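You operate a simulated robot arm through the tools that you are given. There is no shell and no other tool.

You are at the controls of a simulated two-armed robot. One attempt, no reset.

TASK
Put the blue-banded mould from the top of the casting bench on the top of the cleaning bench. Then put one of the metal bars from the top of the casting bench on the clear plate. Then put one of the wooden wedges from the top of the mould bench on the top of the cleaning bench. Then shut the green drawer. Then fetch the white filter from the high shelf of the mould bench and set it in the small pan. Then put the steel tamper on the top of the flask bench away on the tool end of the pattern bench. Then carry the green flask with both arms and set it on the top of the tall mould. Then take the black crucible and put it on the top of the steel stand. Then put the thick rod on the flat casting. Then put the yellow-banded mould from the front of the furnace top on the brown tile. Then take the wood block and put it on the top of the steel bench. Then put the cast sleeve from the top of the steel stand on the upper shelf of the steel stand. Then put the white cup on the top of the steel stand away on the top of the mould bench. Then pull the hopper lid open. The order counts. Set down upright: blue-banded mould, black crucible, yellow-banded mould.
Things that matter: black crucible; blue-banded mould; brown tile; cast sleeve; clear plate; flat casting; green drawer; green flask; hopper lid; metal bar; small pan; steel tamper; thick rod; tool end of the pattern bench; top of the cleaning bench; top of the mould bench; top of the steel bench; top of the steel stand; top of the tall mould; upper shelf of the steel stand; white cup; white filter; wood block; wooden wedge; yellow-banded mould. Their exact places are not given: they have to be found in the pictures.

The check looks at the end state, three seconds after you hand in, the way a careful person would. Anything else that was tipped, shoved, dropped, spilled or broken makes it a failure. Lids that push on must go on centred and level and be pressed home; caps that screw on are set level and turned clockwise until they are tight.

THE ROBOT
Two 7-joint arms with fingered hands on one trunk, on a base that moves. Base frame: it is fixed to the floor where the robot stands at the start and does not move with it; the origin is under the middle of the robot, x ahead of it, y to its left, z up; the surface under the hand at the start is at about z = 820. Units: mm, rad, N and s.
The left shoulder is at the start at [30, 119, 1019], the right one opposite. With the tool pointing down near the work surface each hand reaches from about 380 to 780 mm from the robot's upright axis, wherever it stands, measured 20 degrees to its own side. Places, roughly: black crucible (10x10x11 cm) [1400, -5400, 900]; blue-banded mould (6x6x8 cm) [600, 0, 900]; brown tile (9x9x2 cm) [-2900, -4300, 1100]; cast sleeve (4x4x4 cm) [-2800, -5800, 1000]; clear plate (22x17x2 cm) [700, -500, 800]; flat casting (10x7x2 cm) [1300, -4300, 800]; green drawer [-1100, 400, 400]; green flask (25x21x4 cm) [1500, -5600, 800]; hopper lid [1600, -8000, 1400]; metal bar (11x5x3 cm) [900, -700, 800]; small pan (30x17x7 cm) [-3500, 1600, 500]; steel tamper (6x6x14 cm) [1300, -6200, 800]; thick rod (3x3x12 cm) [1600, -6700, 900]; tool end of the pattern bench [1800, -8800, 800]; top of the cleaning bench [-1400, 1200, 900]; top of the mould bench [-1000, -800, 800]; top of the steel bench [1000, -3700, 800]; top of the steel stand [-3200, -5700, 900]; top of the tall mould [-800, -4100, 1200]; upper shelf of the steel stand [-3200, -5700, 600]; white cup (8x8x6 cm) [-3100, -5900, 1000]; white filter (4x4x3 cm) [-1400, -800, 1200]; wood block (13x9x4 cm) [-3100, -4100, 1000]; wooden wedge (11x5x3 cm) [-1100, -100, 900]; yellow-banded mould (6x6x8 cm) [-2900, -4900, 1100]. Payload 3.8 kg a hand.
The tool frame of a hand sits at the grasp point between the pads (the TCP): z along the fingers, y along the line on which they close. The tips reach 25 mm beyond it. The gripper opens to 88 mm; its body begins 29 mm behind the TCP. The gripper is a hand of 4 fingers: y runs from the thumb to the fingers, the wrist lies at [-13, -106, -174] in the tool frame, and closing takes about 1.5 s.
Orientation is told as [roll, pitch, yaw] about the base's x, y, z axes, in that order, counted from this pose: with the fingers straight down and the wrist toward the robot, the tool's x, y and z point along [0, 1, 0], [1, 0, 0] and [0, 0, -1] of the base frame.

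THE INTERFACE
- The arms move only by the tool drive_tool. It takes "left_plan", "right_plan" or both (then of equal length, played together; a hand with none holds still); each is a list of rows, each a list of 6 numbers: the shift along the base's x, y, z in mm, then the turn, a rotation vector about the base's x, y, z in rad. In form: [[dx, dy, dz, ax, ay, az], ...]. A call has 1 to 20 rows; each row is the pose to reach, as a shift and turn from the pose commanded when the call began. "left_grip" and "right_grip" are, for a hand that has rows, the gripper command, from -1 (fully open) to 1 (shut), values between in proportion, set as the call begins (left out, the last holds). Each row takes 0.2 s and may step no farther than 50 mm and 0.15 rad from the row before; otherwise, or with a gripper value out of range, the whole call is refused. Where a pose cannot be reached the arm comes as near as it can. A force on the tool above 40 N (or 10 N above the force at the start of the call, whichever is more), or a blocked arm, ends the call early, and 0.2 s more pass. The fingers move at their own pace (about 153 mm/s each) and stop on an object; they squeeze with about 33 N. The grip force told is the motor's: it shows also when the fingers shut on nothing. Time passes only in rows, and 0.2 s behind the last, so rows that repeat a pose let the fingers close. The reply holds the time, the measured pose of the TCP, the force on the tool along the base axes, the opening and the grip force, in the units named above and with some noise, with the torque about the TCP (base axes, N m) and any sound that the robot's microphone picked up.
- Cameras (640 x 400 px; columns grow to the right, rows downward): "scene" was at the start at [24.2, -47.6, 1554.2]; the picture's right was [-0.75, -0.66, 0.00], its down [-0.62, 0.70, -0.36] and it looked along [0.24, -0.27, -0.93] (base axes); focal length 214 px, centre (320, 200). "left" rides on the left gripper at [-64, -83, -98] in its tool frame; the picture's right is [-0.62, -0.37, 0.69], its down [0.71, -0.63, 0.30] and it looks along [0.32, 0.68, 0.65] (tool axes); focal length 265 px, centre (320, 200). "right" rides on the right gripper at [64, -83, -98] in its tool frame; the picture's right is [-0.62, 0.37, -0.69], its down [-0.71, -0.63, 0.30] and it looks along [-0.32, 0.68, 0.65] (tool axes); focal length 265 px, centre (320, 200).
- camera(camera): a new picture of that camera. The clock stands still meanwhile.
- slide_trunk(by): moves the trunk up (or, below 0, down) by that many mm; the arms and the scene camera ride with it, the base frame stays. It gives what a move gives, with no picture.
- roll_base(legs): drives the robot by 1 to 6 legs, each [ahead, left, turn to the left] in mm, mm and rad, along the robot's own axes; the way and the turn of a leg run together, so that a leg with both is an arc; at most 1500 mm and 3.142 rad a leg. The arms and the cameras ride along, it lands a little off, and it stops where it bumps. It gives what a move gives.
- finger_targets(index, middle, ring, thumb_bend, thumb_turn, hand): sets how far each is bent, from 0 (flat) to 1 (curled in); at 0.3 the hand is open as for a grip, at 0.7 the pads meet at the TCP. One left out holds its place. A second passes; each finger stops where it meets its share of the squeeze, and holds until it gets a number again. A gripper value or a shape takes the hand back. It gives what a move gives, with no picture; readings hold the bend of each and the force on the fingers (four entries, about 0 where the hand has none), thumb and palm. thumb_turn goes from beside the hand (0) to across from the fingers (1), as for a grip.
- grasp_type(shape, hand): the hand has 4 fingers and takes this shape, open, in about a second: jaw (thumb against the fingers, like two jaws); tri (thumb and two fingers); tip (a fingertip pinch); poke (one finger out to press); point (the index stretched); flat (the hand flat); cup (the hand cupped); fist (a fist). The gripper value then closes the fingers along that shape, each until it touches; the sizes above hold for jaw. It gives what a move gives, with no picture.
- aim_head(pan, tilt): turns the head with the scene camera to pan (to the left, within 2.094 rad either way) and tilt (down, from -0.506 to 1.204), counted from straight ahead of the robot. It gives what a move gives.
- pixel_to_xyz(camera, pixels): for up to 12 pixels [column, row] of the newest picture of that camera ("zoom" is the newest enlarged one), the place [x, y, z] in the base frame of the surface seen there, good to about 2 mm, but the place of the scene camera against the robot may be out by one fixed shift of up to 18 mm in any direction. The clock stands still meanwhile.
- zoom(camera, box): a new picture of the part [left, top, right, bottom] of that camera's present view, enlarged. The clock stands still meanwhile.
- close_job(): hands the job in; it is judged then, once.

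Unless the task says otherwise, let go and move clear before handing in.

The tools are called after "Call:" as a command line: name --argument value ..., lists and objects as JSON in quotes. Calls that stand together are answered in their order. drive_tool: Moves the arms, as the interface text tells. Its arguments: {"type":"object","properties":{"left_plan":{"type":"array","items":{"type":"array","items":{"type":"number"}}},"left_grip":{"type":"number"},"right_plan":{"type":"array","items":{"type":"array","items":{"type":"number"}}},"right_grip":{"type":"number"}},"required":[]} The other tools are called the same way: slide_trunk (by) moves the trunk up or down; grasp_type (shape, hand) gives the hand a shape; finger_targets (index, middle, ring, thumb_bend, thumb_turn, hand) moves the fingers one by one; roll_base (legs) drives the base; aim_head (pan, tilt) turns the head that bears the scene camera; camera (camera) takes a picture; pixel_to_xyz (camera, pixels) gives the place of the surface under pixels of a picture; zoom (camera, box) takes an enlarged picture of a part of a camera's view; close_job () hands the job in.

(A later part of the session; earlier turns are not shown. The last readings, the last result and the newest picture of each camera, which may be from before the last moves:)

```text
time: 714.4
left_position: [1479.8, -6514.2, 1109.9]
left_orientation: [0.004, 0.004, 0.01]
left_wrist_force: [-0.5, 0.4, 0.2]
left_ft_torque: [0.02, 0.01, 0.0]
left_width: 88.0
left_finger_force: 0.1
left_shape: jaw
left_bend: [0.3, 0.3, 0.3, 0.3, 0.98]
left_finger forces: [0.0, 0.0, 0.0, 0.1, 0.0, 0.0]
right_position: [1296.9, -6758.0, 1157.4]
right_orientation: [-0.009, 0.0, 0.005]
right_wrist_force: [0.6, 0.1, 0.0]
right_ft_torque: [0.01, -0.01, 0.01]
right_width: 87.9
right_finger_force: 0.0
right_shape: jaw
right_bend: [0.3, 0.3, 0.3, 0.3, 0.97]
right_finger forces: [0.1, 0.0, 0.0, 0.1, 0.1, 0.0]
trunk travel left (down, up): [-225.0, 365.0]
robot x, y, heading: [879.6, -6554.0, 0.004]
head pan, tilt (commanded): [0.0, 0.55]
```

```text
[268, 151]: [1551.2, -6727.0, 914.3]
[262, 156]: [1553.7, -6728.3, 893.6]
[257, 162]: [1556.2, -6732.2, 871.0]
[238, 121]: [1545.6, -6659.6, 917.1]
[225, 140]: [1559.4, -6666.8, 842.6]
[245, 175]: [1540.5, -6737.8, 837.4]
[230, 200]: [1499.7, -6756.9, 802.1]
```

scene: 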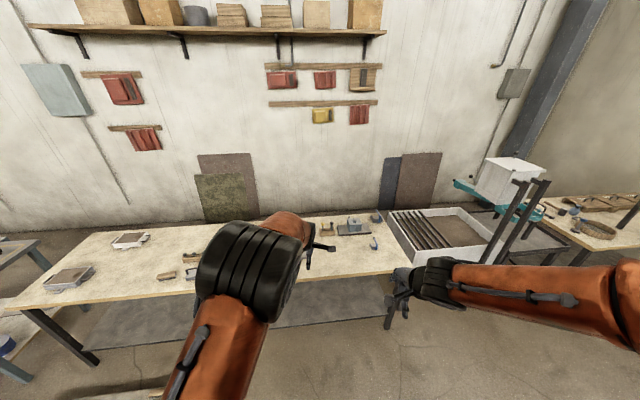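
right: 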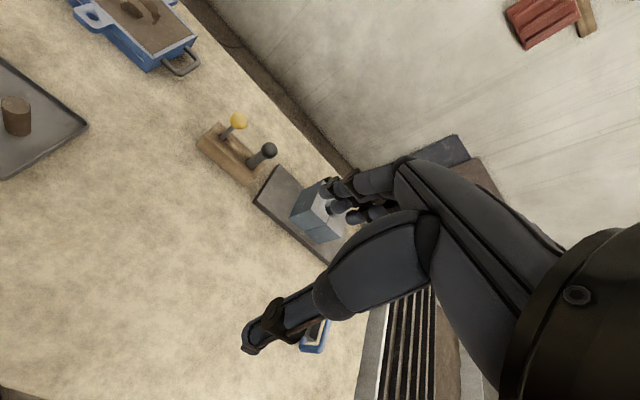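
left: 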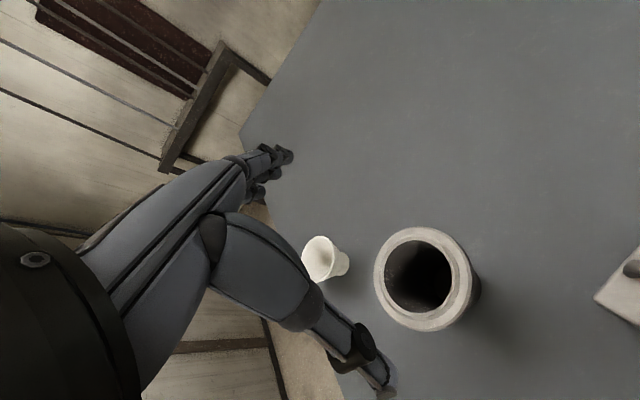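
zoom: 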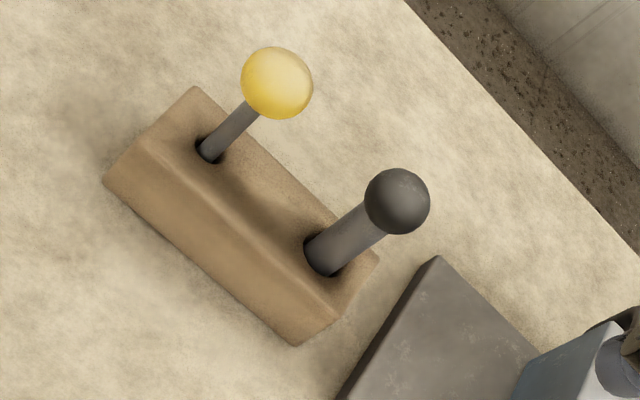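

Rod axis ≈(1559,-6734). Moving the left hand aside and the right hand above the rod.

Call:
drive_tool --left_plan '[[-25, 10, 0, 0, 0, 0], [-50, 20, 0, 0, 0, 0], [-75, 30, 0, 0, 0, 0], [-100, 40, 0, 0, 0, 0], [-125, 50, 0, 0, 0, 0], [-150, 60, 0, 0, 0, 0], [-150, 60, 0, 0, 0, 0]]' --right_plan '[[40, 4, 0, 0.005, 0, 0], [80, 8, -10, 0.009, 0, 0], [120, 12, -25, 0.009, 0, 0], [160, 15, -40, 0.009, 0, 0], [200, 18, -60, 0.009, 0, 0], [235, 21, -85, 0.009, 0, 0], [262, 24, -110, 0.009, 0, 0]]' --right_grip -1

Call:
camera --camera "right"

```text
time: 716.0
left_position: [1330.6, -6452.8, 1107.3]
left_orientation: [0.003, 0.005, 0.011]
left_wrist_force: [1.3, 0.5, 0.0]
left_ft_torque: [0.0, 0.02, 0.01]
left_width: 87.9
left_finger_force: 0.1
left_shape: jaw
left_bend: [0.3, 0.3, 0.3, 0.3, 0.98]
left_finger forces: [0.0, 0.0, 0.0, 0.0, 0.0, 0.0]
right_position: [1560.9, -6732.4, 1045.8]
right_orientation: [-0.001, 0.002, 0.005]
right_wrist_force: [-0.3, 0.0, 0.1]
right_ft_torque: [-0.02, 0.0, 0.0]
right_width: 88.2
right_finger_force: 0.0
right_shape: jaw
right_bend: [0.3, 0.3, 0.3, 0.3, 0.97]
right_finger forces: [0.1, 0.1, 0.1, 0.0, 0.1, 0.1]
trunk travel left (down, up): [-225.0, 365.0]
robot x, y, heading: [884.6, -6557.1, 0.008]
head pan, tilt (commanded): [0.0, 0.55]
```

```text
taken
```

right: 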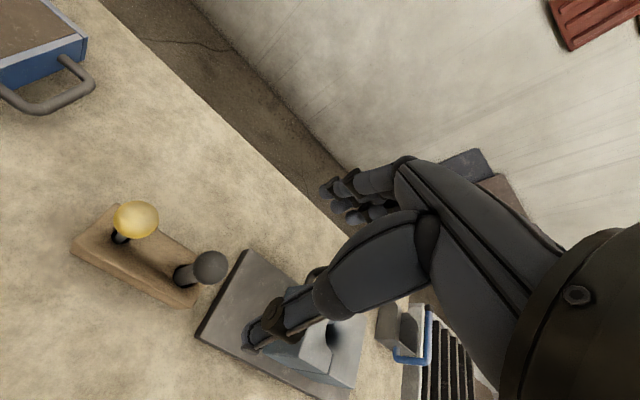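

Call:
pixel_to_xyz --camera "right" --pixels '[[210, 267], [200, 258], [222, 275], [205, 278], [212, 253], [185, 275], [136, 218]]'

```text
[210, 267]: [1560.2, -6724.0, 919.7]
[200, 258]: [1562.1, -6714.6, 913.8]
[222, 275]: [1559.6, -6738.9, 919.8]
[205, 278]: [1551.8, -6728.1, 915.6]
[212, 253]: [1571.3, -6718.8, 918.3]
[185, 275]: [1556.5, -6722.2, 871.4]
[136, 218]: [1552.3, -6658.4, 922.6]
```

Ball centre is (1561,-6727), top ≈921. Descending to z≈894.

Call:
drive_tool --right_plan '[[0, 5, -45, 0, 0, 0], [0, 5, -90, 0, 0, 0], [0, 5, -125, 0, 0, 0], [0, 5, -145, 0, 0, 0], [0, 5, -152, 0, 0, 0]]'

Call:
camera --camera "right"

```text
time: 717.2
left_position: [1330.2, -6452.4, 1109.3]
left_orientation: [0.004, 0.004, 0.009]
left_wrist_force: [-1.0, 0.1, 0.1]
left_ft_torque: [0.0, 0.02, 0.01]
left_width: 88.2
left_finger_force: 0.1
left_shape: jaw
left_bend: [0.3, 0.3, 0.3, 0.3, 0.98]
left_finger forces: [0.1, 0.1, 0.1, 0.0, 0.1, 0.1]
right_position: [1557.6, -6727.7, 893.0]
right_orientation: [0.001, -0.001, 0.007]
right_wrist_force: [0.2, -0.1, 0.6]
right_ft_torque: [-0.02, 0.01, 0.04]
right_width: 87.8
right_finger_force: 0.0
right_shape: jaw
right_bend: [0.3, 0.3, 0.3, 0.3, 0.97]
right_finger forces: [0.0, 0.0, 0.0, 0.0, 0.0, 0.0]
trunk travel left (down, up): [-225.0, 365.0]
robot x, y, heading: [882.7, -6559.6, 0.008]
head pan, tilt (commanded): [0.0, 0.55]
```

```text
taken
```

right: 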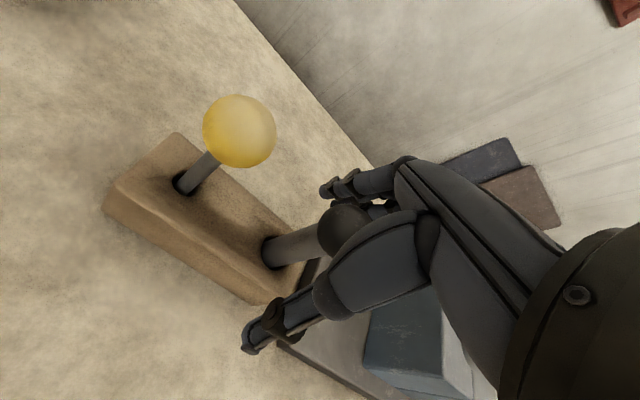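

The ball is between the fingers. Closing.

Call:
drive_tool --right_plan '[[0, 0, 0, 0, 0, 0], [0, 0, 0, 0, 0, 0], [0, 0, 0, 0, 0, 0], [0, 0, 0, 0, 0, 0], [0, 0, 0, 0, 0, 0], [0, 0, 0, 0, 0, 0], [0, 0, 0, 0, 0, 0], [0, 0, 0, 0, 0, 0]]' --right_grip 1

Call:
drive_tool --right_plan '[[0, 0, 10, 0, 0, 0], [0, 0, 25, 0, 0, 0], [0, 0, 45, 0, 0, 0], [0, 0, 70, 0, 0, 0], [0, 0, 100, 0, 0, 0], [0, 0, 135, 0, 0, 0], [0, 0, 170, 0, 0, 0]]'

Call:
camera --camera "right"

```text
time: 719.0
left_position: [1330.8, -6453.4, 1107.4]
left_orientation: [0.003, 0.004, 0.01]
left_wrist_force: [-0.1, 0.5, 0.0]
left_ft_torque: [0.0, -0.04, 0.0]
left_width: 88.0
left_finger_force: 0.0
left_shape: jaw
left_bend: [0.3, 0.3, 0.3, 0.3, 0.98]
left_finger forces: [0.0, 0.0, 0.1, 0.0, 0.0, 0.0]
right_position: [1557.4, -6727.1, 893.7]
right_orientation: [0.0, 0.0, 0.004]
right_wrist_force: [-0.2, -0.2, -0.7]
right_ft_torque: [0.0, -0.05, -0.02]
right_width: 12.3
right_finger_force: 33.1
right_shape: jaw
right_bend: [0.74, 0.62, 0.68, 0.75, 1.0]
right_finger forces: [17.2, 11.3, 0.1, 0.0, 28.0, 0.0]
trunk travel left (down, up): [-225.0, 365.0]
robot x, y, heading: [883.1, -6557.5, 0.011]
head pan, tilt (commanded): [0.0, 0.55]
```

```text
time: 720.6
left_position: [1329.7, -6452.7, 1107.4]
left_orientation: [0.004, 0.004, 0.011]
left_wrist_force: [0.8, 0.4, 0.0]
left_ft_torque: [0.02, -0.01, -0.02]
left_width: 88.3
left_finger_force: 0.0
left_shape: jaw
left_bend: [0.3, 0.3, 0.3, 0.3, 0.98]
left_finger forces: [0.0, 0.0, 0.1, 0.1, 0.0, 0.0]
right_position: [1557.6, -6728.6, 1064.6]
right_orientation: [0.0, 0.0, 0.006]
right_wrist_force: [0.3, 0.8, -0.9]
right_ft_torque: [0.02, 0.01, -0.01]
right_width: 12.0
right_finger_force: 32.7
right_shape: jaw
right_bend: [0.74, 0.62, 0.68, 0.76, 1.0]
right_finger forces: [17.7, 11.3, 0.0, 0.0, 28.3, 0.0]
trunk travel left (down, up): [-225.0, 365.0]
robot x, y, heading: [881.8, -6557.1, 0.005]
head pan, tilt (commanded): [0.0, 0.55]
```

```text
taken
```

right: 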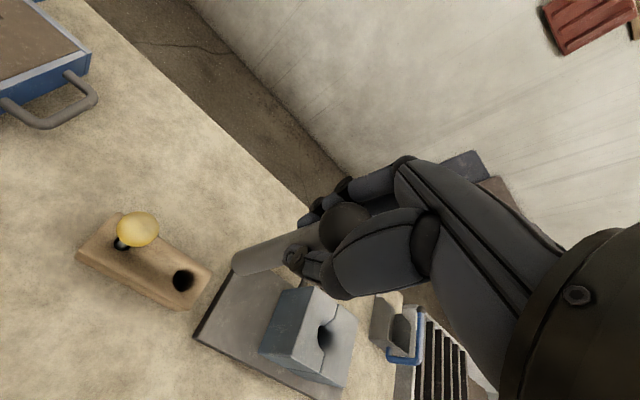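

The thick rod is out and hangs vertical. Raising, backing off and driving to the steel bench.

Call:
slide_trunk --by 280

Call:
roll_base --legs '[[-880, 300, 0], [0, 600, 0], [0, 1000, 0]]'

Call:
aim_head --pan 0.3 --tilt 0.5

Call:
camera --camera "scene"

```text
time: 723.5
left_position: [1330.1, -6453.5, 1387.8]
left_orientation: [0.003, 0.003, 0.011]
left_wrist_force: [0.6, 0.5, -0.4]
left_ft_torque: [0.01, 0.0, -0.02]
left_width: 87.8
left_finger_force: 0.1
left_shape: jaw
left_bend: [0.3, 0.3, 0.3, 0.3, 0.98]
left_finger forces: [0.1, 0.1, 0.1, 0.0, 0.1, 0.1]
right_position: [1558.4, -6727.1, 1345.6]
right_orientation: [-0.001, 0.002, 0.005]
right_wrist_force: [0.7, 0.3, -1.1]
right_ft_torque: [0.02, -0.02, -0.01]
right_width: 12.3
right_finger_force: 32.3
right_shape: jaw
right_bend: [0.74, 0.62, 0.68, 0.76, 1.0]
right_finger forces: [17.6, 11.4, 0.0, 0.0, 28.4, 0.0]
trunk travel left (down, up): [-505.0, 85.0]
robot x, y, heading: [882.9, -6557.1, 0.013]
head pan, tilt (commanded): [0.0, 0.55]
```

```text
time: 736.1
left_position: [495.2, -4550.1, 1387.6]
left_orientation: [0.005, 0.004, -0.021]
left_wrist_force: [-0.9, 0.2, -0.1]
left_ft_torque: [0.01, 0.0, 0.0]
left_width: 87.8
left_finger_force: 0.2
left_shape: jaw
left_bend: [0.3, 0.3, 0.3, 0.3, 0.98]
left_finger forces: [0.0, 0.0, 0.0, 0.1, 0.0, 0.0]
right_position: [715.2, -4831.6, 1345.1]
right_orientation: [-0.001, 0.0, -0.026]
right_wrist_force: [0.3, 1.0, -0.6]
right_ft_torque: [-0.04, 0.01, 0.02]
right_width: 11.9
right_finger_force: 33.0
right_shape: jaw
right_bend: [0.74, 0.62, 0.68, 0.76, 1.0]
right_finger forces: [17.7, 11.3, 0.0, 0.1, 28.2, 0.1]
trunk travel left (down, up): [-505.0, 85.0]
robot x, y, heading: [44.5, -4640.2, -0.02]
head pan, tilt (commanded): [0.0, 0.55]
```

```text
time: 736.9
left_position: [495.9, -4550.5, 1388.3]
left_orientation: [0.004, 0.006, -0.02]
left_wrist_force: [-0.6, 0.3, -0.6]
left_ft_torque: [0.01, -0.01, -0.01]
left_width: 87.9
left_finger_force: 0.0
left_shape: jaw
left_bend: [0.3, 0.3, 0.3, 0.3, 0.98]
left_finger forces: [0.1, 0.1, 0.0, 0.0, 0.0, 0.0]
right_position: [714.8, -4830.9, 1345.5]
right_orientation: [0.0, 0.0, -0.027]
right_wrist_force: [-0.6, 0.8, -1.4]
right_ft_torque: [-0.01, -0.02, 0.0]
right_width: 12.0
right_finger_force: 33.0
right_shape: jaw
right_bend: [0.74, 0.62, 0.68, 0.76, 1.0]
right_finger forces: [17.7, 11.2, 0.0, 0.0, 28.3, 0.1]
trunk travel left (down, up): [-505.0, 85.0]
robot x, y, heading: [43.1, -4638.7, -0.02]
head pan, tilt (commanded): [0.3, 0.499]
```

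```text
taken
```

scene: 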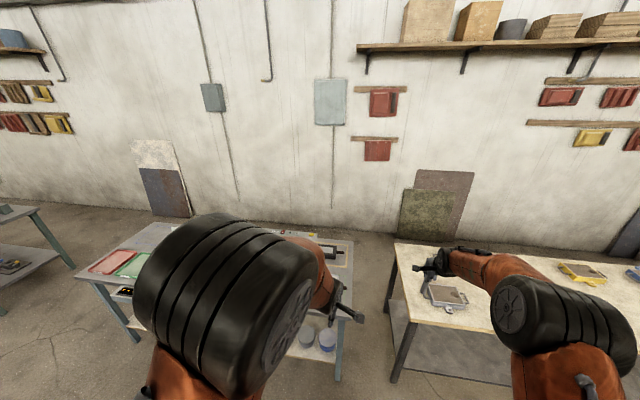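

Call:
roll_base --legs '[[190, 413, 0.02]]'

Call:
aim_head --pan 0.0 --tilt 0.65

Call:
camera --camera "scene"

Call:
zoom --camera "scene" --box '[220, 180, 440, 310]'

```text
time: 739.7
left_position: [688.2, -4127.8, 1388.5]
left_orientation: [0.003, 0.004, 0.001]
left_wrist_force: [0.3, -0.4, -0.1]
left_ft_torque: [-0.01, 0.03, 0.0]
left_width: 88.0
left_finger_force: 0.0
left_shape: jaw
left_bend: [0.3, 0.3, 0.3, 0.3, 0.98]
left_finger forces: [0.1, 0.0, 0.1, 0.1, 0.0, 0.2]
right_position: [914.7, -4404.1, 1344.7]
right_orientation: [0.0, 0.0, -0.007]
right_wrist_force: [0.3, -0.1, -0.3]
right_ft_torque: [-0.02, 0.0, -0.02]
right_width: 11.9
right_finger_force: 32.8
right_shape: jaw
right_bend: [0.74, 0.62, 0.68, 0.76, 1.0]
right_finger forces: [17.7, 11.3, 0.1, 0.0, 28.2, 0.0]
trunk travel left (down, up): [-505.0, 85.0]
robot x, y, heading: [239.8, -4225.4, -0.004]
head pan, tilt (commanded): [0.3, 0.499]
```

```text
time: 740.5
left_position: [689.2, -4125.5, 1388.1]
left_orientation: [0.003, 0.004, 0.002]
left_wrist_force: [0.6, -0.7, -0.3]
left_ft_torque: [-0.02, 0.0, 0.02]
left_width: 88.1
left_finger_force: 0.1
left_shape: jaw
left_bend: [0.3, 0.3, 0.3, 0.3, 0.98]
left_finger forces: [0.0, 0.0, 0.1, 0.0, 0.0, 0.1]
right_position: [915.2, -4403.0, 1345.2]
right_orientation: [-0.001, 0.004, -0.005]
right_wrist_force: [-0.3, 0.4, -0.4]
right_ft_torque: [-0.05, 0.04, 0.0]
right_width: 11.9
right_finger_force: 33.2
right_shape: jaw
right_bend: [0.74, 0.62, 0.68, 0.76, 1.0]
right_finger forces: [17.7, 11.3, 0.1, 0.0, 28.3, 0.0]
trunk travel left (down, up): [-505.0, 85.0]
robot x, y, heading: [238.2, -4230.7, -0.001]
head pan, tilt (commanded): [0.0, 0.649]
```

```text
taken
```

scene: 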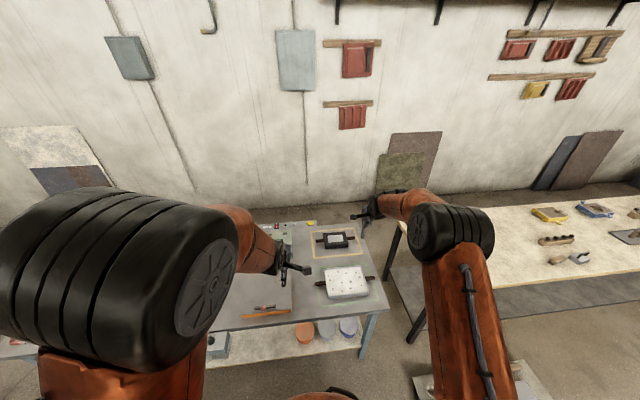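

```text
2.91 times, centred on (330, 245) of scene
```

zoom: 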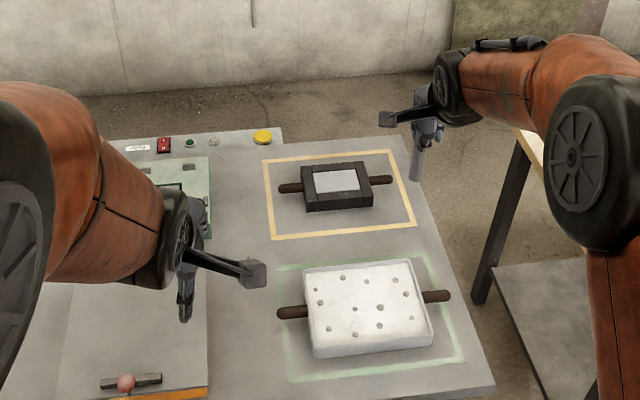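

Two candidates: the dark frame with a light flat piece (zoom (337,183)) and the white dotted plate (367,305). Measuring.

Call:
pixel_to_xyz --camera "zoom" --pixels '[[337, 183], [318, 175], [357, 172], [318, 192], [360, 190], [305, 190], [372, 190], [290, 188], [385, 180], [367, 305], [300, 275], [430, 345]]'

Call:
zoom --camera "scene" --box '[300, 220, 380, 270]'

```text
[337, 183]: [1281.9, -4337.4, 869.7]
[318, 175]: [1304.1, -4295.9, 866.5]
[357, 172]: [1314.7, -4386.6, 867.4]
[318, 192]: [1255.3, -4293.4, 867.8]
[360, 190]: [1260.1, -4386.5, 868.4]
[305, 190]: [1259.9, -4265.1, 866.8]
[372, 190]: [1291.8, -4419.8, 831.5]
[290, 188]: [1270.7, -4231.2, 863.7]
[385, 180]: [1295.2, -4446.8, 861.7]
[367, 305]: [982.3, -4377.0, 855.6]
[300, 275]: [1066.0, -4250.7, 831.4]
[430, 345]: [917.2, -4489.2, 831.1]
```

```text
8.00 times, centred on (340, 245) of scene
```

zoom: 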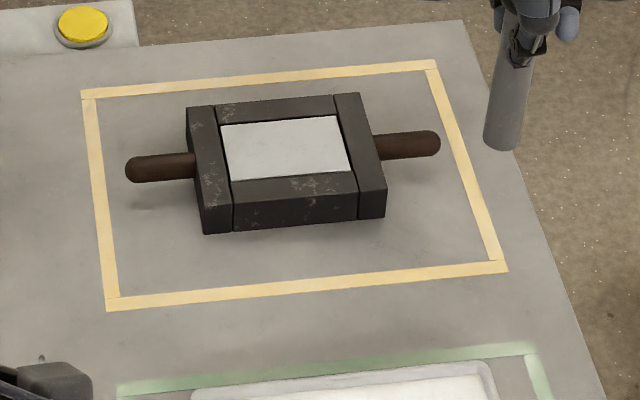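

The flat casting is the light plate (≈60×93 mm) in the dark frame, centre ≈(1284,-4340), top ≈857 (arm frame). Driving closer and lowering the trunk.

Call:
roll_base --legs '[[325, 10, 0]]'

Call:
slide_trunk --by -230

Call:
camera --camera "right"

```text
time: 742.7
left_position: [1010.9, -4115.6, 1387.2]
left_orientation: [0.003, 0.007, 0.002]
left_wrist_force: [0.0, 0.1, -0.8]
left_ft_torque: [0.03, 0.03, 0.01]
left_width: 88.1
left_finger_force: 0.1
left_shape: jaw
left_bend: [0.3, 0.3, 0.3, 0.3, 0.98]
left_finger forces: [0.0, 0.1, 0.0, 0.0, 0.0, 0.1]
right_position: [1238.7, -4392.6, 1341.8]
right_orientation: [0.001, 0.003, -0.002]
right_wrist_force: [0.4, -0.4, -1.2]
right_ft_torque: [-0.02, 0.01, 0.02]
right_width: 12.3
right_finger_force: 33.1
right_shape: jaw
right_bend: [0.74, 0.62, 0.68, 0.76, 1.0]
right_finger forces: [17.7, 11.4, 0.0, 0.0, 28.2, 0.0]
trunk travel left (down, up): [-505.0, 85.0]
robot x, y, heading: [563.2, -4216.4, 0.002]
head pan, tilt (commanded): [0.0, 0.649]
stopped in leg 1: the robot was blocked; the commanded pose is now the measured one
```

```text
time: 745.1
left_position: [1006.2, -4115.9, 1158.7]
left_orientation: [0.003, 0.004, 0.003]
left_wrist_force: [-0.3, 0.3, -0.8]
left_ft_torque: [0.0, 0.01, 0.04]
left_width: 88.0
left_finger_force: 0.1
left_shape: jaw
left_bend: [0.3, 0.3, 0.3, 0.3, 0.98]
left_finger forces: [0.1, 0.1, 0.1, 0.1, 0.0, 0.0]
right_position: [1233.4, -4392.3, 1115.3]
right_orientation: [0.002, -0.001, -0.001]
right_wrist_force: [-0.2, -0.5, -2.1]
right_ft_torque: [-0.03, 0.01, 0.03]
right_width: 12.1
right_finger_force: 33.4
right_shape: jaw
right_bend: [0.74, 0.62, 0.68, 0.76, 1.0]
right_finger forces: [17.7, 11.3, 0.0, 0.0, 28.3, 0.0]
trunk travel left (down, up): [-275.0, 315.0]
robot x, y, heading: [559.0, -4213.3, -0.002]
head pan, tilt (commanded): [0.0, 0.649]
```

```text
taken
```

right: 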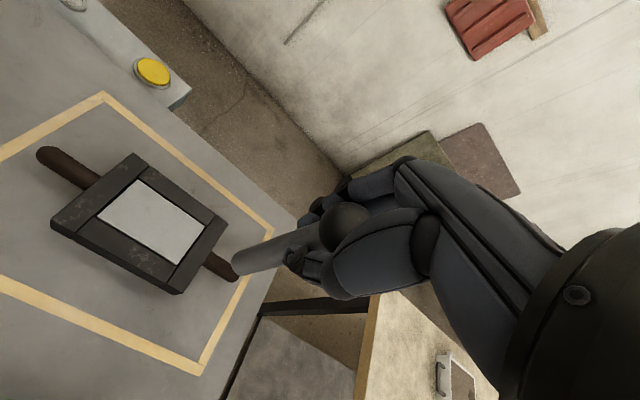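

The base touched the bench front at x≈563 and stopped. Measuring the casting from the right camera.

Call:
pixel_to_xyz --camera "right" --pixels '[[136, 184], [202, 220], [170, 260], [100, 214], [152, 222], [180, 290], [60, 220], [135, 158], [225, 225]]'

```text
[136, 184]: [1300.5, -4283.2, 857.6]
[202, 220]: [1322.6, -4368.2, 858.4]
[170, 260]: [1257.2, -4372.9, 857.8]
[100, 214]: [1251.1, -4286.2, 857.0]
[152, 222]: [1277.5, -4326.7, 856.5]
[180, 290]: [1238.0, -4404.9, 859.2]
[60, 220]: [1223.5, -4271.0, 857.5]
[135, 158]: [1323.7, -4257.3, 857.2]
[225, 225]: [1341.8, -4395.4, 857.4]
```

Casting centre ≈(1283,-4328), top z≈857.5. Moving the rod above it and lowering.

Call:
drive_tool --right_plan '[[25, 32, 0, 0, 0, 0], [50, 64, 0, 0, 0, 0], [50, 64, -40, 0, 0, 0], [50, 64, -80, 0, 0, 0], [50, 64, -115, 0, 0, 0], [50, 64, -145, 0, 0, 0]]'

Call:
camera --camera "right"

```text
time: 746.5
left_position: [1008.1, -4116.4, 1158.1]
left_orientation: [0.004, 0.004, 0.003]
left_wrist_force: [0.3, -0.2, -1.1]
left_ft_torque: [-0.03, -0.01, -0.03]
left_width: 87.9
left_finger_force: 0.1
left_shape: jaw
left_bend: [0.3, 0.3, 0.3, 0.3, 0.98]
left_finger forces: [0.0, 0.0, 0.0, 0.1, 0.0, 0.0]
right_position: [1282.6, -4328.3, 969.4]
right_orientation: [-0.001, 0.0, 0.0]
right_wrist_force: [-0.2, 0.1, -0.6]
right_ft_torque: [-0.01, 0.02, -0.01]
right_width: 12.0
right_finger_force: 32.8
right_shape: jaw
right_bend: [0.74, 0.63, 0.68, 0.76, 1.0]
right_finger forces: [17.8, 11.6, 0.1, 0.1, 28.1, 0.0]
trunk travel left (down, up): [-275.0, 315.0]
robot x, y, heading: [559.4, -4220.9, 0.003]
head pan, tilt (commanded): [0.0, 0.649]
```

```text
taken
```

right: 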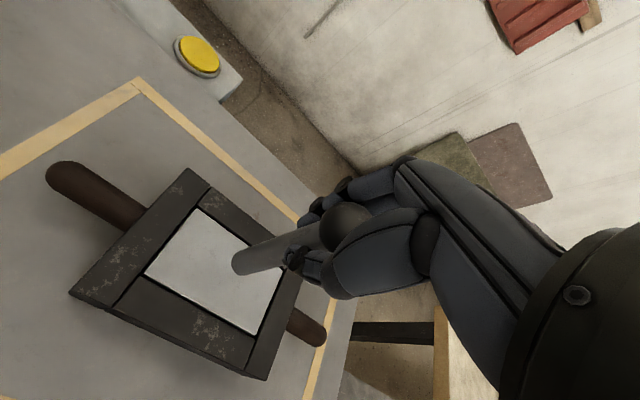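

The rod is over the plate and vertical. Lowering slowly to contact.

Call:
drive_tool --right_plan '[[0, 0, -5, 0, 0, 0], [0, 0, -10, 0, 0, 0], [0, 0, -14, 0, 0, 0], [0, 0, -17, 0, 0, 0]]'

Call:
drive_tool --right_plan '[[0, 0, -1.5, 0, 0, 0], [0, 0, -3, 0, 0, 0], [0, 0, -4.5, 0, 0, 0]]'

Call:
camera --camera "right"

```text
time: 747.5
left_position: [1006.0, -4115.9, 1158.3]
left_orientation: [0.004, 0.004, 0.003]
left_wrist_force: [0.7, -0.5, 0.1]
left_ft_torque: [-0.03, 0.0, -0.01]
left_width: 88.1
left_finger_force: 0.0
left_shape: jaw
left_bend: [0.3, 0.3, 0.3, 0.3, 0.98]
left_finger forces: [0.0, 0.1, 0.0, 0.1, 0.1, 0.1]
right_position: [1282.8, -4329.8, 952.3]
right_orientation: [-0.001, 0.0, -0.002]
right_wrist_force: [0.2, -0.1, -1.3]
right_ft_torque: [0.02, -0.04, 0.03]
right_width: 11.9
right_finger_force: 33.3
right_shape: jaw
right_bend: [0.74, 0.63, 0.68, 0.76, 1.0]
right_finger forces: [17.8, 11.6, 0.0, 0.1, 28.3, 0.0]
trunk travel left (down, up): [-275.0, 315.0]
robot x, y, heading: [556.5, -4214.1, -0.001]
head pan, tilt (commanded): [0.0, 0.649]
```

```text
time: 748.3
left_position: [1006.9, -4115.5, 1157.6]
left_orientation: [0.002, 0.004, 0.004]
left_wrist_force: [-0.3, -0.5, 0.5]
left_ft_torque: [-0.02, -0.02, -0.01]
left_width: 88.2
left_finger_force: 0.0
left_shape: jaw
left_bend: [0.3, 0.3, 0.3, 0.3, 0.98]
left_finger forces: [0.0, 0.0, 0.0, 0.1, 0.0, 0.1]
right_position: [1283.4, -4329.1, 947.9]
right_orientation: [0.001, -0.002, -0.001]
right_wrist_force: [-0.1, -1.1, -0.9]
right_ft_torque: [0.01, 0.02, 0.0]
right_width: 11.8
right_finger_force: 33.1
right_shape: jaw
right_bend: [0.74, 0.63, 0.68, 0.76, 1.0]
right_finger forces: [17.8, 11.6, 0.1, 0.0, 28.2, 0.0]
trunk travel left (down, up): [-275.0, 315.0]
robot x, y, heading: [558.7, -4216.9, -0.0]
head pan, tilt (commanded): [0.0, 0.649]
```

```text
taken
```

right: 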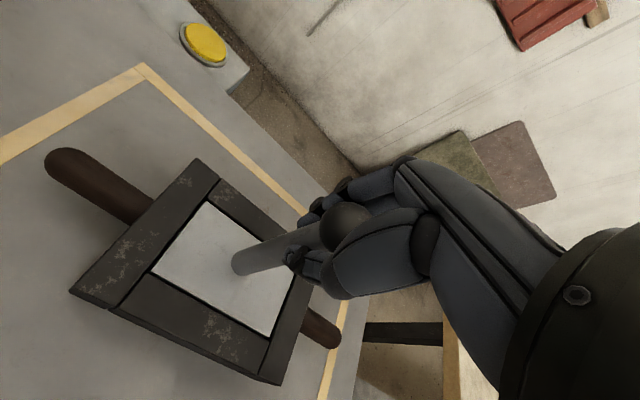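

Call:
drive_tool --right_plan '[[0, 0, -1.5, 0, 0, 0], [0, 0, -3, 0, 0, 0]]'

Call:
drive_tool --right_plan '[[0, 0, -1.5, 0, 0, 0], [0, 0, -3, 0, 0, 0]]'

```text
time: 748.9
left_position: [1006.0, -4116.9, 1158.5]
left_orientation: [0.002, 0.002, 0.004]
left_wrist_force: [0.5, 0.1, -0.1]
left_ft_torque: [0.01, 0.02, -0.01]
left_width: 88.0
left_finger_force: 0.1
left_shape: jaw
left_bend: [0.3, 0.3, 0.3, 0.3, 0.98]
left_finger forces: [0.0, 0.1, 0.0, 0.1, 0.0, 0.0]
right_position: [1283.9, -4328.5, 946.1]
right_orientation: [-0.001, 0.0, -0.002]
right_wrist_force: [-0.7, -0.3, -1.1]
right_ft_torque: [-0.01, 0.02, 0.02]
right_width: 12.1
right_finger_force: 32.9
right_shape: jaw
right_bend: [0.74, 0.63, 0.68, 0.76, 1.0]
right_finger forces: [17.8, 11.6, 0.0, 0.0, 28.2, 0.1]
trunk travel left (down, up): [-275.0, 315.0]
robot x, y, heading: [556.2, -4217.3, 0.005]
head pan, tilt (commanded): [0.0, 0.649]
```

```text
time: 749.5
left_position: [1006.5, -4115.8, 1159.0]
left_orientation: [0.005, 0.002, 0.005]
left_wrist_force: [0.4, -0.3, 0.5]
left_ft_torque: [-0.03, -0.02, -0.02]
left_width: 88.0
left_finger_force: 0.0
left_shape: jaw
left_bend: [0.3, 0.3, 0.3, 0.3, 0.98]
left_finger forces: [0.0, 0.1, 0.0, 0.1, 0.1, 0.1]
right_position: [1284.9, -4327.9, 944.0]
right_orientation: [0.0, -0.003, -0.002]
right_wrist_force: [-0.4, 0.1, 2.4]
right_ft_torque: [0.02, 0.01, 0.02]
right_width: 11.9
right_finger_force: 32.9
right_shape: jaw
right_bend: [0.74, 0.63, 0.68, 0.76, 1.0]
right_finger forces: [18.2, 11.7, 0.0, 0.1, 28.7, 0.0]
trunk travel left (down, up): [-275.0, 315.0]
robot x, y, heading: [555.1, -4218.2, 0.001]
head pan, tilt (commanded): [0.0, 0.649]
```

Contact (2.4 N). Pressing 1 mm more to seat it flat, then opening only partway first.

Call:
drive_tool --right_plan '[[0, 0, -1.2, 0, 0, 0], [0, 0, -1.2, 0, 0, 0]]'

Call:
drive_tool --right_plan '[[0, 0, 0.5, 0, 0, 0], [0, 0, 0.5, 0, 0, 0], [0, 0, 0.5, 0, 0, 0]]' --right_grip 0.2

Call:
camera --camera "right"

```text
time: 750.1
left_position: [1006.3, -4115.9, 1157.8]
left_orientation: [0.002, 0.002, 0.004]
left_wrist_force: [0.3, -0.1, 0.2]
left_ft_torque: [0.0, 0.0, 0.02]
left_width: 88.1
left_finger_force: 0.0
left_shape: jaw
left_bend: [0.3, 0.3, 0.3, 0.3, 0.98]
left_finger forces: [0.0, 0.0, 0.1, 0.1, 0.0, 0.0]
right_position: [1284.2, -4328.8, 942.4]
right_orientation: [0.0, -0.003, -0.001]
right_wrist_force: [-0.2, 0.6, 7.2]
right_ft_torque: [0.04, -0.06, -0.01]
right_width: 12.5
right_finger_force: 33.1
right_shape: jaw
right_bend: [0.74, 0.63, 0.68, 0.76, 1.0]
right_finger forces: [18.6, 11.9, 0.1, 0.0, 30.4, 0.0]
trunk travel left (down, up): [-275.0, 315.0]
robot x, y, heading: [556.6, -4217.7, 0.006]
head pan, tilt (commanded): [0.0, 0.649]
```

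```text
time: 750.9
left_position: [1006.7, -4115.5, 1157.8]
left_orientation: [0.004, 0.004, 0.003]
left_wrist_force: [0.0, -0.5, -0.6]
left_ft_torque: [0.0, -0.01, 0.03]
left_width: 87.8
left_finger_force: 0.1
left_shape: jaw
left_bend: [0.3, 0.3, 0.3, 0.3, 0.98]
left_finger forces: [0.0, 0.0, 0.0, 0.0, 0.0, 0.0]
right_position: [1283.7, -4329.7, 941.0]
right_orientation: [0.001, -0.001, -0.002]
right_wrist_force: [0.5, 0.8, 0.1]
right_ft_torque: [-0.01, 0.0, 0.0]
right_width: 34.9
right_finger_force: 0.0
right_shape: jaw
right_bend: [0.74, 0.49, 0.46, 0.73, 1.0]
right_finger forces: [0.1, 0.1, 0.0, 0.0, 0.0, 0.0]
trunk travel left (down, up): [-275.0, 315.0]
robot x, y, heading: [556.6, -4215.5, 0.0]
head pan, tilt (commanded): [0.0, 0.649]
```

```text
taken
```

right: 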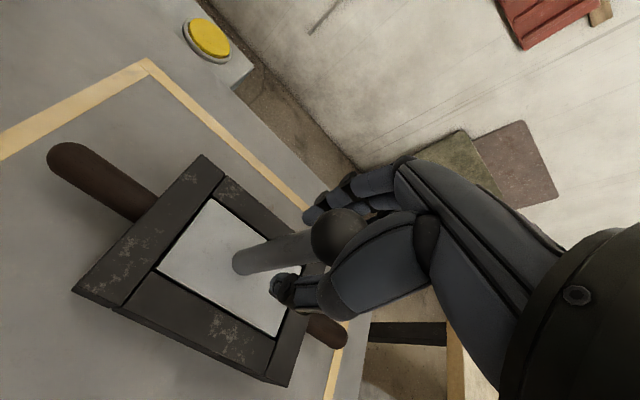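

The rod stands on its own (zero force). Opening fully and lifting slowly.

Call:
drive_tool --right_plan '[[0, 0, 0, 0, 0, 0], [0, 0, 0, 0, 0, 0], [0, 0, 0, 0, 0, 0], [0, 0, 0, 0, 0, 0], [0, 0, 0, 0, 0, 0]]' --right_grip -1

Call:
camera --camera "right"

Call:
drive_tool --right_plan '[[0, 0, 10, 0, 0, 0], [0, 0, 30, 0, 0, 0], [0, 0, 60, 0, 0, 0], [0, 0, 100, 0, 0, 0], [0, 0, 145, 0, 0, 0], [0, 0, 185, 0, 0, 0]]'

Call:
camera --camera "right"

```text
time: 752.1
left_position: [1006.8, -4116.1, 1158.1]
left_orientation: [0.004, 0.002, 0.003]
left_wrist_force: [0.1, -0.3, -0.1]
left_ft_torque: [0.01, -0.01, 0.03]
left_width: 88.1
left_finger_force: 0.0
left_shape: jaw
left_bend: [0.3, 0.3, 0.3, 0.3, 0.98]
left_finger forces: [0.0, 0.1, 0.0, 0.0, 0.0, 0.1]
right_position: [1284.4, -4328.6, 942.6]
right_orientation: [0.001, -0.001, -0.001]
right_wrist_force: [-0.4, 0.6, 0.9]
right_ft_torque: [0.0, 0.02, -0.01]
right_width: 87.9
right_finger_force: 0.0
right_shape: jaw
right_bend: [0.3, 0.3, 0.3, 0.3, 0.98]
right_finger forces: [0.0, 0.1, 0.0, 0.0, 0.0, 0.0]
trunk travel left (down, up): [-275.0, 315.0]
robot x, y, heading: [558.3, -4215.9, 0.003]
head pan, tilt (commanded): [0.0, 0.649]
```

```text
taken
```

right: 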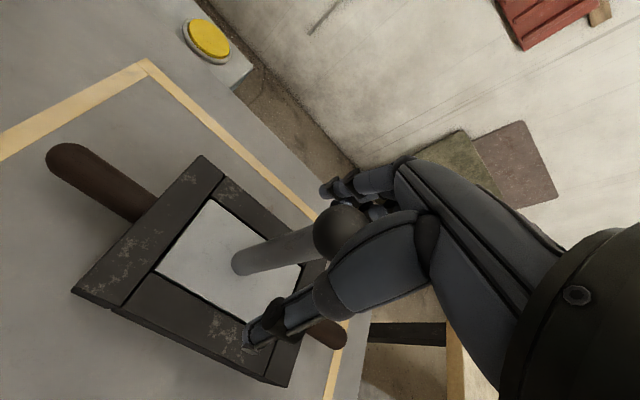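

```text
time: 753.5
left_position: [1005.2, -4115.8, 1157.6]
left_orientation: [0.003, 0.004, 0.003]
left_wrist_force: [-0.2, -0.1, 0.4]
left_ft_torque: [-0.03, 0.02, -0.03]
left_width: 88.0
left_finger_force: 0.0
left_shape: jaw
left_bend: [0.3, 0.3, 0.3, 0.3, 0.98]
left_finger forces: [0.1, 0.0, 0.0, 0.1, 0.1, 0.1]
right_position: [1281.6, -4327.6, 1128.1]
right_orientation: [0.0, 0.0, -0.002]
right_wrist_force: [-0.4, -0.1, -0.1]
right_ft_torque: [0.02, 0.0, 0.04]
right_width: 88.0
right_finger_force: 0.1
right_shape: jaw
right_bend: [0.3, 0.3, 0.3, 0.3, 0.98]
right_finger forces: [0.1, 0.1, 0.0, 0.0, 0.0, 0.0]
trunk travel left (down, up): [-275.0, 315.0]
robot x, y, heading: [554.6, -4218.7, 0.003]
head pan, tilt (commanded): [0.0, 0.649]
```

```text
taken
```

right: 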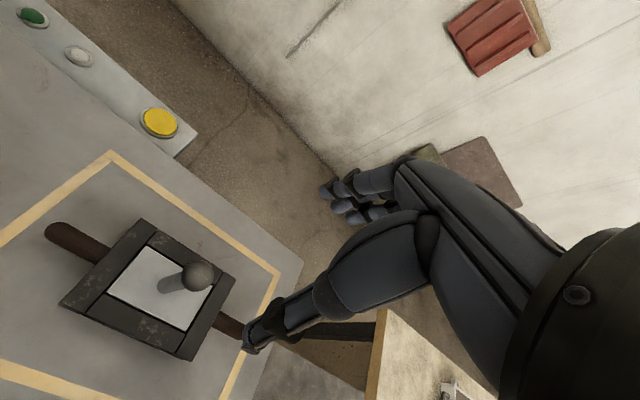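

The thick rod stands upright on the casting. Next, the yellow-banded mould on the furnace. Retracting the right hand, backing off gently, raising the trunk.

Call:
drive_tool --right_plan '[[-45, 0, 10, 0, 0, 0], [-90, 0, 20, 0, 0, 0], [-135, 0, 30, 0, 0, 0], [-180, 0, 40, 0, 0, 0]]'

Call:
roll_base --legs '[[-350, 0, 0]]'

Call:
slide_trunk --by 250

Call:
roll_base --legs '[[-190, -400, 0], [0, -550, 0], [0, 0, -1.53], [0, 0, -1.53]]'

```text
time: 754.5
left_position: [1004.9, -4115.7, 1158.8]
left_orientation: [0.003, 0.0, 0.003]
left_wrist_force: [0.4, 0.5, 1.0]
left_ft_torque: [0.01, -0.02, -0.02]
left_width: 88.0
left_finger_force: 0.1
left_shape: jaw
left_bend: [0.3, 0.3, 0.3, 0.3, 0.98]
left_finger forces: [0.1, 0.0, 0.0, 0.0, 0.0, 0.1]
right_position: [1100.6, -4329.4, 1166.9]
right_orientation: [0.001, -0.001, -0.001]
right_wrist_force: [-0.9, 0.4, 0.3]
right_ft_torque: [0.02, -0.03, 0.0]
right_width: 87.6
right_finger_force: 0.1
right_shape: jaw
right_bend: [0.3, 0.3, 0.3, 0.3, 0.98]
right_finger forces: [0.0, 0.1, 0.1, 0.1, 0.0, 0.0]
trunk travel left (down, up): [-275.0, 315.0]
robot x, y, heading: [558.7, -4218.2, 0.005]
head pan, tilt (commanded): [0.0, 0.649]
```

```text
time: 756.8
left_position: [661.8, -4120.3, 1159.3]
left_orientation: [0.004, 0.003, -0.005]
left_wrist_force: [-0.3, 0.2, -0.3]
left_ft_torque: [-0.02, -0.02, -0.03]
left_width: 88.0
left_finger_force: 0.0
left_shape: jaw
left_bend: [0.3, 0.3, 0.3, 0.3, 0.98]
left_finger forces: [0.1, 0.0, 0.1, 0.1, 0.0, 0.0]
right_position: [754.8, -4334.6, 1165.5]
right_orientation: [0.001, 0.002, -0.011]
right_wrist_force: [-0.5, 0.3, 0.0]
right_ft_torque: [0.0, -0.01, 0.03]
right_width: 88.2
right_finger_force: 0.1
right_shape: jaw
right_bend: [0.3, 0.3, 0.3, 0.3, 0.98]
right_finger forces: [0.0, 0.1, 0.0, 0.1, 0.0, 0.0]
trunk travel left (down, up): [-275.0, 315.0]
robot x, y, heading: [211.4, -4219.3, -0.003]
head pan, tilt (commanded): [0.0, 0.649]
```

```text
time: 759.3
left_position: [662.8, -4120.6, 1408.2]
left_orientation: [0.002, 0.003, -0.004]
left_wrist_force: [-0.2, -0.4, 0.1]
left_ft_torque: [0.03, 0.01, -0.03]
left_width: 88.0
left_finger_force: 0.1
left_shape: jaw
left_bend: [0.3, 0.3, 0.3, 0.3, 0.98]
left_finger forces: [0.1, 0.1, 0.0, 0.0, 0.0, 0.0]
right_position: [756.3, -4334.9, 1416.0]
right_orientation: [-0.001, 0.0, -0.009]
right_wrist_force: [-0.4, -0.9, 0.1]
right_ft_torque: [0.01, -0.01, 0.01]
right_width: 87.9
right_finger_force: 0.0
right_shape: jaw
right_bend: [0.3, 0.3, 0.3, 0.3, 0.98]
right_finger forces: [0.0, 0.0, 0.0, 0.0, 0.1, 0.1]
trunk travel left (down, up): [-525.0, 65.0]
robot x, y, heading: [211.1, -4213.9, -0.01]
head pan, tilt (commanded): [0.0, 0.649]
```

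```text
time: 772.4
left_position: [-428.1, -5302.9, 1407.4]
left_orientation: [0.002, 0.004, -3.092]
left_wrist_force: [0.6, 0.9, 0.0]
left_ft_torque: [0.01, 0.01, 0.02]
left_width: 87.8
left_finger_force: 0.0
left_shape: jaw
left_bend: [0.3, 0.3, 0.3, 0.3, 0.98]
left_finger forces: [0.0, 0.1, 0.1, 0.0, 0.1, 0.0]
right_position: [-533.6, -5091.0, 1416.3]
right_orientation: [0.001, 0.003, -3.097]
right_wrist_force: [-0.6, 0.3, 0.6]
right_ft_torque: [0.04, -0.02, 0.01]
right_width: 87.9
right_finger_force: 0.0
right_shape: jaw
right_bend: [0.3, 0.3, 0.3, 0.3, 0.98]
right_finger forces: [0.1, 0.0, 0.0, 0.1, 0.0, 0.1]
trunk travel left (down, up): [-525.0, 65.0]
robot x, y, heading: [16.5, -5179.3, -3.09]
head pan, tilt (commanded): [0.0, 0.649]
```

Now heading west to the furnace front.

Call:
roll_base --legs '[[950, -130, 0], [900, -290, 0]]'

Call:
aim_head --pan 0.0 --tilt 0.55

Call:
camera --camera "scene"

Call:
zoom --camera "scene" --box '[200, 150, 480, 310]'

```text
time: 782.0
left_position: [-2306.2, -4948.8, 1408.5]
left_orientation: [0.005, 0.004, -3.099]
left_wrist_force: [-0.2, -0.2, 0.2]
left_ft_torque: [0.0, 0.0, -0.01]
left_width: 88.2
left_finger_force: 0.0
left_shape: jaw
left_bend: [0.3, 0.3, 0.3, 0.3, 0.98]
left_finger forces: [0.0, 0.0, 0.0, 0.0, 0.0, 0.0]
right_position: [-2411.7, -4737.3, 1416.0]
right_orientation: [-0.001, 0.0, -3.104]
right_wrist_force: [0.8, 0.5, -0.4]
right_ft_torque: [-0.01, 0.01, 0.02]
right_width: 87.9
right_finger_force: 0.1
right_shape: jaw
right_bend: [0.3, 0.3, 0.3, 0.3, 0.98]
right_finger forces: [0.0, 0.0, 0.0, 0.1, 0.0, 0.0]
trunk travel left (down, up): [-525.0, 65.0]
robot x, y, heading: [-1861.9, -4831.2, -3.103]
head pan, tilt (commanded): [0.0, 0.649]
```

```text
time: 782.7
left_position: [-2306.9, -4948.8, 1408.0]
left_orientation: [0.004, 0.005, -3.099]
left_wrist_force: [0.4, 0.3, 0.2]
left_ft_torque: [-0.02, 0.0, -0.01]
left_width: 88.2
left_finger_force: 0.0
left_shape: jaw
left_bend: [0.3, 0.3, 0.3, 0.3, 0.98]
left_finger forces: [0.1, 0.1, 0.0, 0.1, 0.0, 0.1]
right_position: [-2411.4, -4738.2, 1416.0]
right_orientation: [0.0, 0.001, -3.104]
right_wrist_force: [0.4, -0.7, 0.5]
right_ft_torque: [-0.02, -0.03, 0.04]
right_width: 88.0
right_finger_force: 0.1
right_shape: jaw
right_bend: [0.3, 0.3, 0.3, 0.3, 0.98]
right_finger forces: [0.0, 0.0, 0.1, 0.0, 0.0, 0.0]
trunk travel left (down, up): [-525.0, 65.0]
robot x, y, heading: [-1867.9, -4830.9, -3.099]
head pan, tilt (commanded): [0.0, 0.55]
```

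```text
taken
```

scene: 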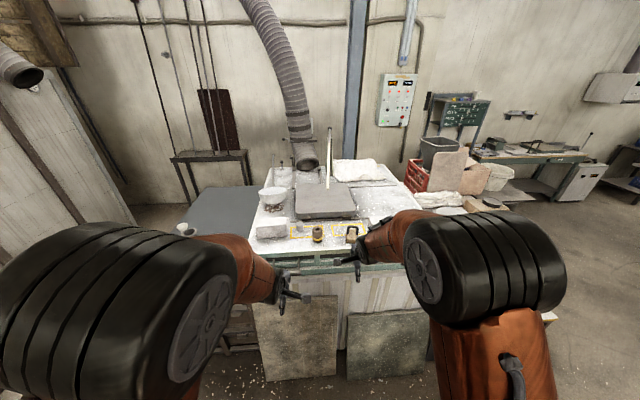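

```text
2.29 times, centred on (340, 230) of scene
```

zoom: 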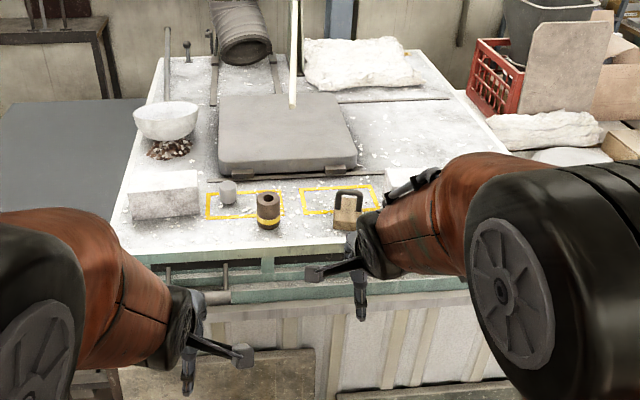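

The yellow-banded mould is at zoom (268,208). Measuring it and nearby things.

Call:
pixel_to_xyz --camera "zoom" --pixels '[[268, 198], [258, 200], [278, 200], [268, 222], [268, 232], [227, 188], [227, 205], [345, 200], [340, 228], [290, 240], [200, 215], [310, 190]]'

Call:
aim_head --pan -0.75 --tilt 0.5

Call:
camera --camera "scene"

```text
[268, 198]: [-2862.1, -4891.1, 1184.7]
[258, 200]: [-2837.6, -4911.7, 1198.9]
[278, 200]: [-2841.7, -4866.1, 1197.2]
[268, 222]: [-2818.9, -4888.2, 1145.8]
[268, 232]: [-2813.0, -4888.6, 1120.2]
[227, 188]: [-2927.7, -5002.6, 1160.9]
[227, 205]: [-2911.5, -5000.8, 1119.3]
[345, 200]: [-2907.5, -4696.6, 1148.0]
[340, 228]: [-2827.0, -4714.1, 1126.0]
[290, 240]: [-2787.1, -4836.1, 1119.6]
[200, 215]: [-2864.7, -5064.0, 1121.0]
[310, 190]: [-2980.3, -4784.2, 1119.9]
```

```text
time: 783.8
left_position: [-2307.5, -4948.9, 1408.2]
left_orientation: [0.004, 0.003, -3.1]
left_wrist_force: [0.3, -0.1, 0.1]
left_ft_torque: [0.01, -0.03, 0.0]
left_width: 88.3
left_finger_force: 0.1
left_shape: jaw
left_bend: [0.3, 0.3, 0.3, 0.3, 0.98]
left_finger forces: [0.0, 0.1, 0.0, 0.1, 0.0, 0.0]
right_position: [-2410.3, -4738.6, 1416.8]
right_orientation: [0.0, -0.002, -3.106]
right_wrist_force: [-0.2, -0.1, -1.0]
right_ft_torque: [0.01, 0.0, 0.01]
right_width: 88.1
right_finger_force: 0.1
right_shape: jaw
right_bend: [0.3, 0.3, 0.3, 0.3, 0.98]
right_finger forces: [0.1, 0.0, 0.1, 0.1, 0.0, 0.0]
trunk travel left (down, up): [-525.0, 65.0]
robot x, y, heading: [-1862.8, -4829.4, -3.102]
head pan, tilt (commanded): [-0.75, 0.499]
```

```text
taken
```

scene: 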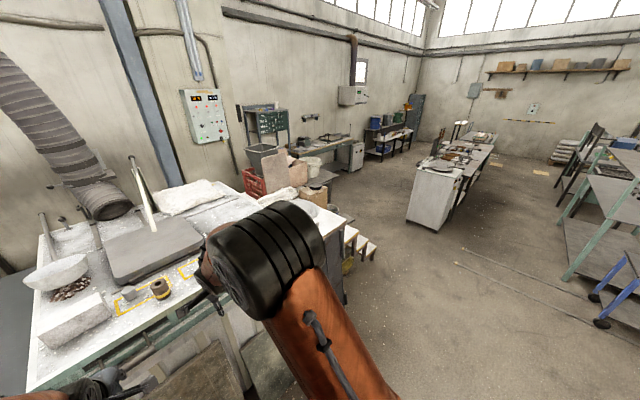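

Mould centre ≈(-2841,-4889), furnace top ≈1109, mould top ≈1187 (arm frame). Moving closer for the left hand.

Call:
roll_base --legs '[[310, -80, 0]]'

Call:
camera --camera "left"

Call:
aim_head --pan 0.0 --tilt 0.8

Call:
camera --camera "scene"

```text
time: 785.9
left_position: [-2620.9, -4880.5, 1408.8]
left_orientation: [0.002, 0.001, -3.106]
left_wrist_force: [-0.1, -0.8, 0.0]
left_ft_torque: [0.01, -0.01, 0.01]
left_width: 88.0
left_finger_force: 0.1
left_shape: jaw
left_bend: [0.3, 0.3, 0.3, 0.3, 0.98]
left_finger forces: [0.0, 0.0, 0.1, 0.0, 0.0, 0.1]
right_position: [-2723.6, -4668.9, 1417.5]
right_orientation: [-0.001, -0.002, -3.106]
right_wrist_force: [0.3, 0.1, 0.0]
right_ft_torque: [0.02, -0.01, 0.02]
right_width: 88.0
right_finger_force: 0.1
right_shape: jaw
right_bend: [0.3, 0.3, 0.3, 0.3, 0.98]
right_finger forces: [0.0, 0.0, 0.0, 0.1, 0.1, 0.0]
trunk travel left (down, up): [-525.0, 65.0]
robot x, y, heading: [-2174.3, -4762.0, -3.102]
head pan, tilt (commanded): [-0.75, 0.499]
```

```text
taken
```

left: 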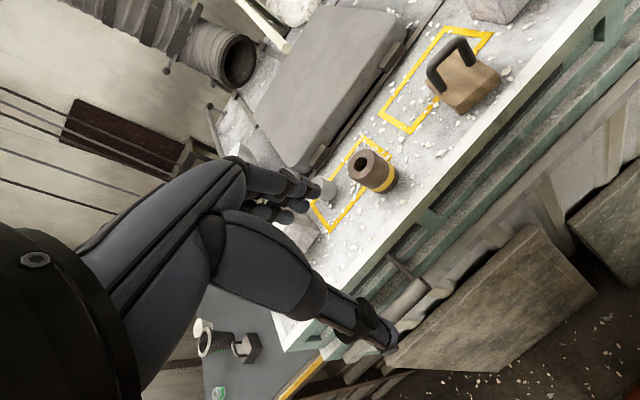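

```text
time: 787.0
left_position: [-2621.6, -4881.2, 1409.2]
left_orientation: [0.003, 0.0, -3.103]
left_wrist_force: [-0.1, 0.5, 0.4]
left_ft_torque: [0.02, -0.04, -0.01]
left_width: 88.3
left_finger_force: 0.1
left_shape: jaw
left_bend: [0.3, 0.3, 0.3, 0.3, 0.98]
left_finger forces: [0.0, 0.0, 0.1, 0.1, 0.1, 0.1]
right_position: [-2725.4, -4667.9, 1416.9]
right_orientation: [-0.001, 0.001, -3.107]
right_wrist_force: [-0.4, -0.4, -0.5]
right_ft_torque: [-0.03, -0.05, 0.02]
right_width: 88.1
right_finger_force: 0.1
right_shape: jaw
right_bend: [0.3, 0.3, 0.3, 0.3, 0.98]
right_finger forces: [0.0, 0.1, 0.0, 0.0, 0.0, 0.1]
trunk travel left (down, up): [-525.0, 65.0]
robot x, y, heading: [-2177.4, -4765.4, -3.107]
head pan, tilt (commanded): [0.0, 0.799]
```

```text
taken
```

scene: 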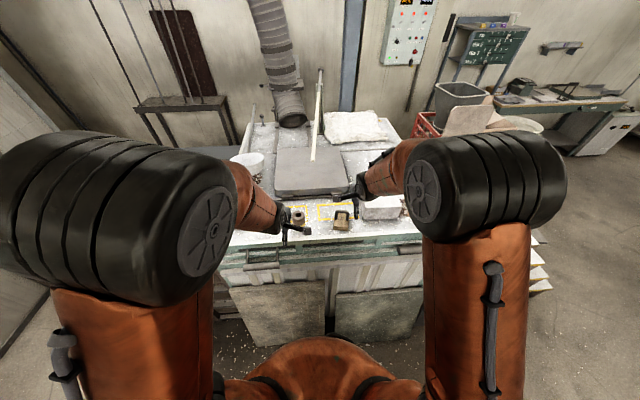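

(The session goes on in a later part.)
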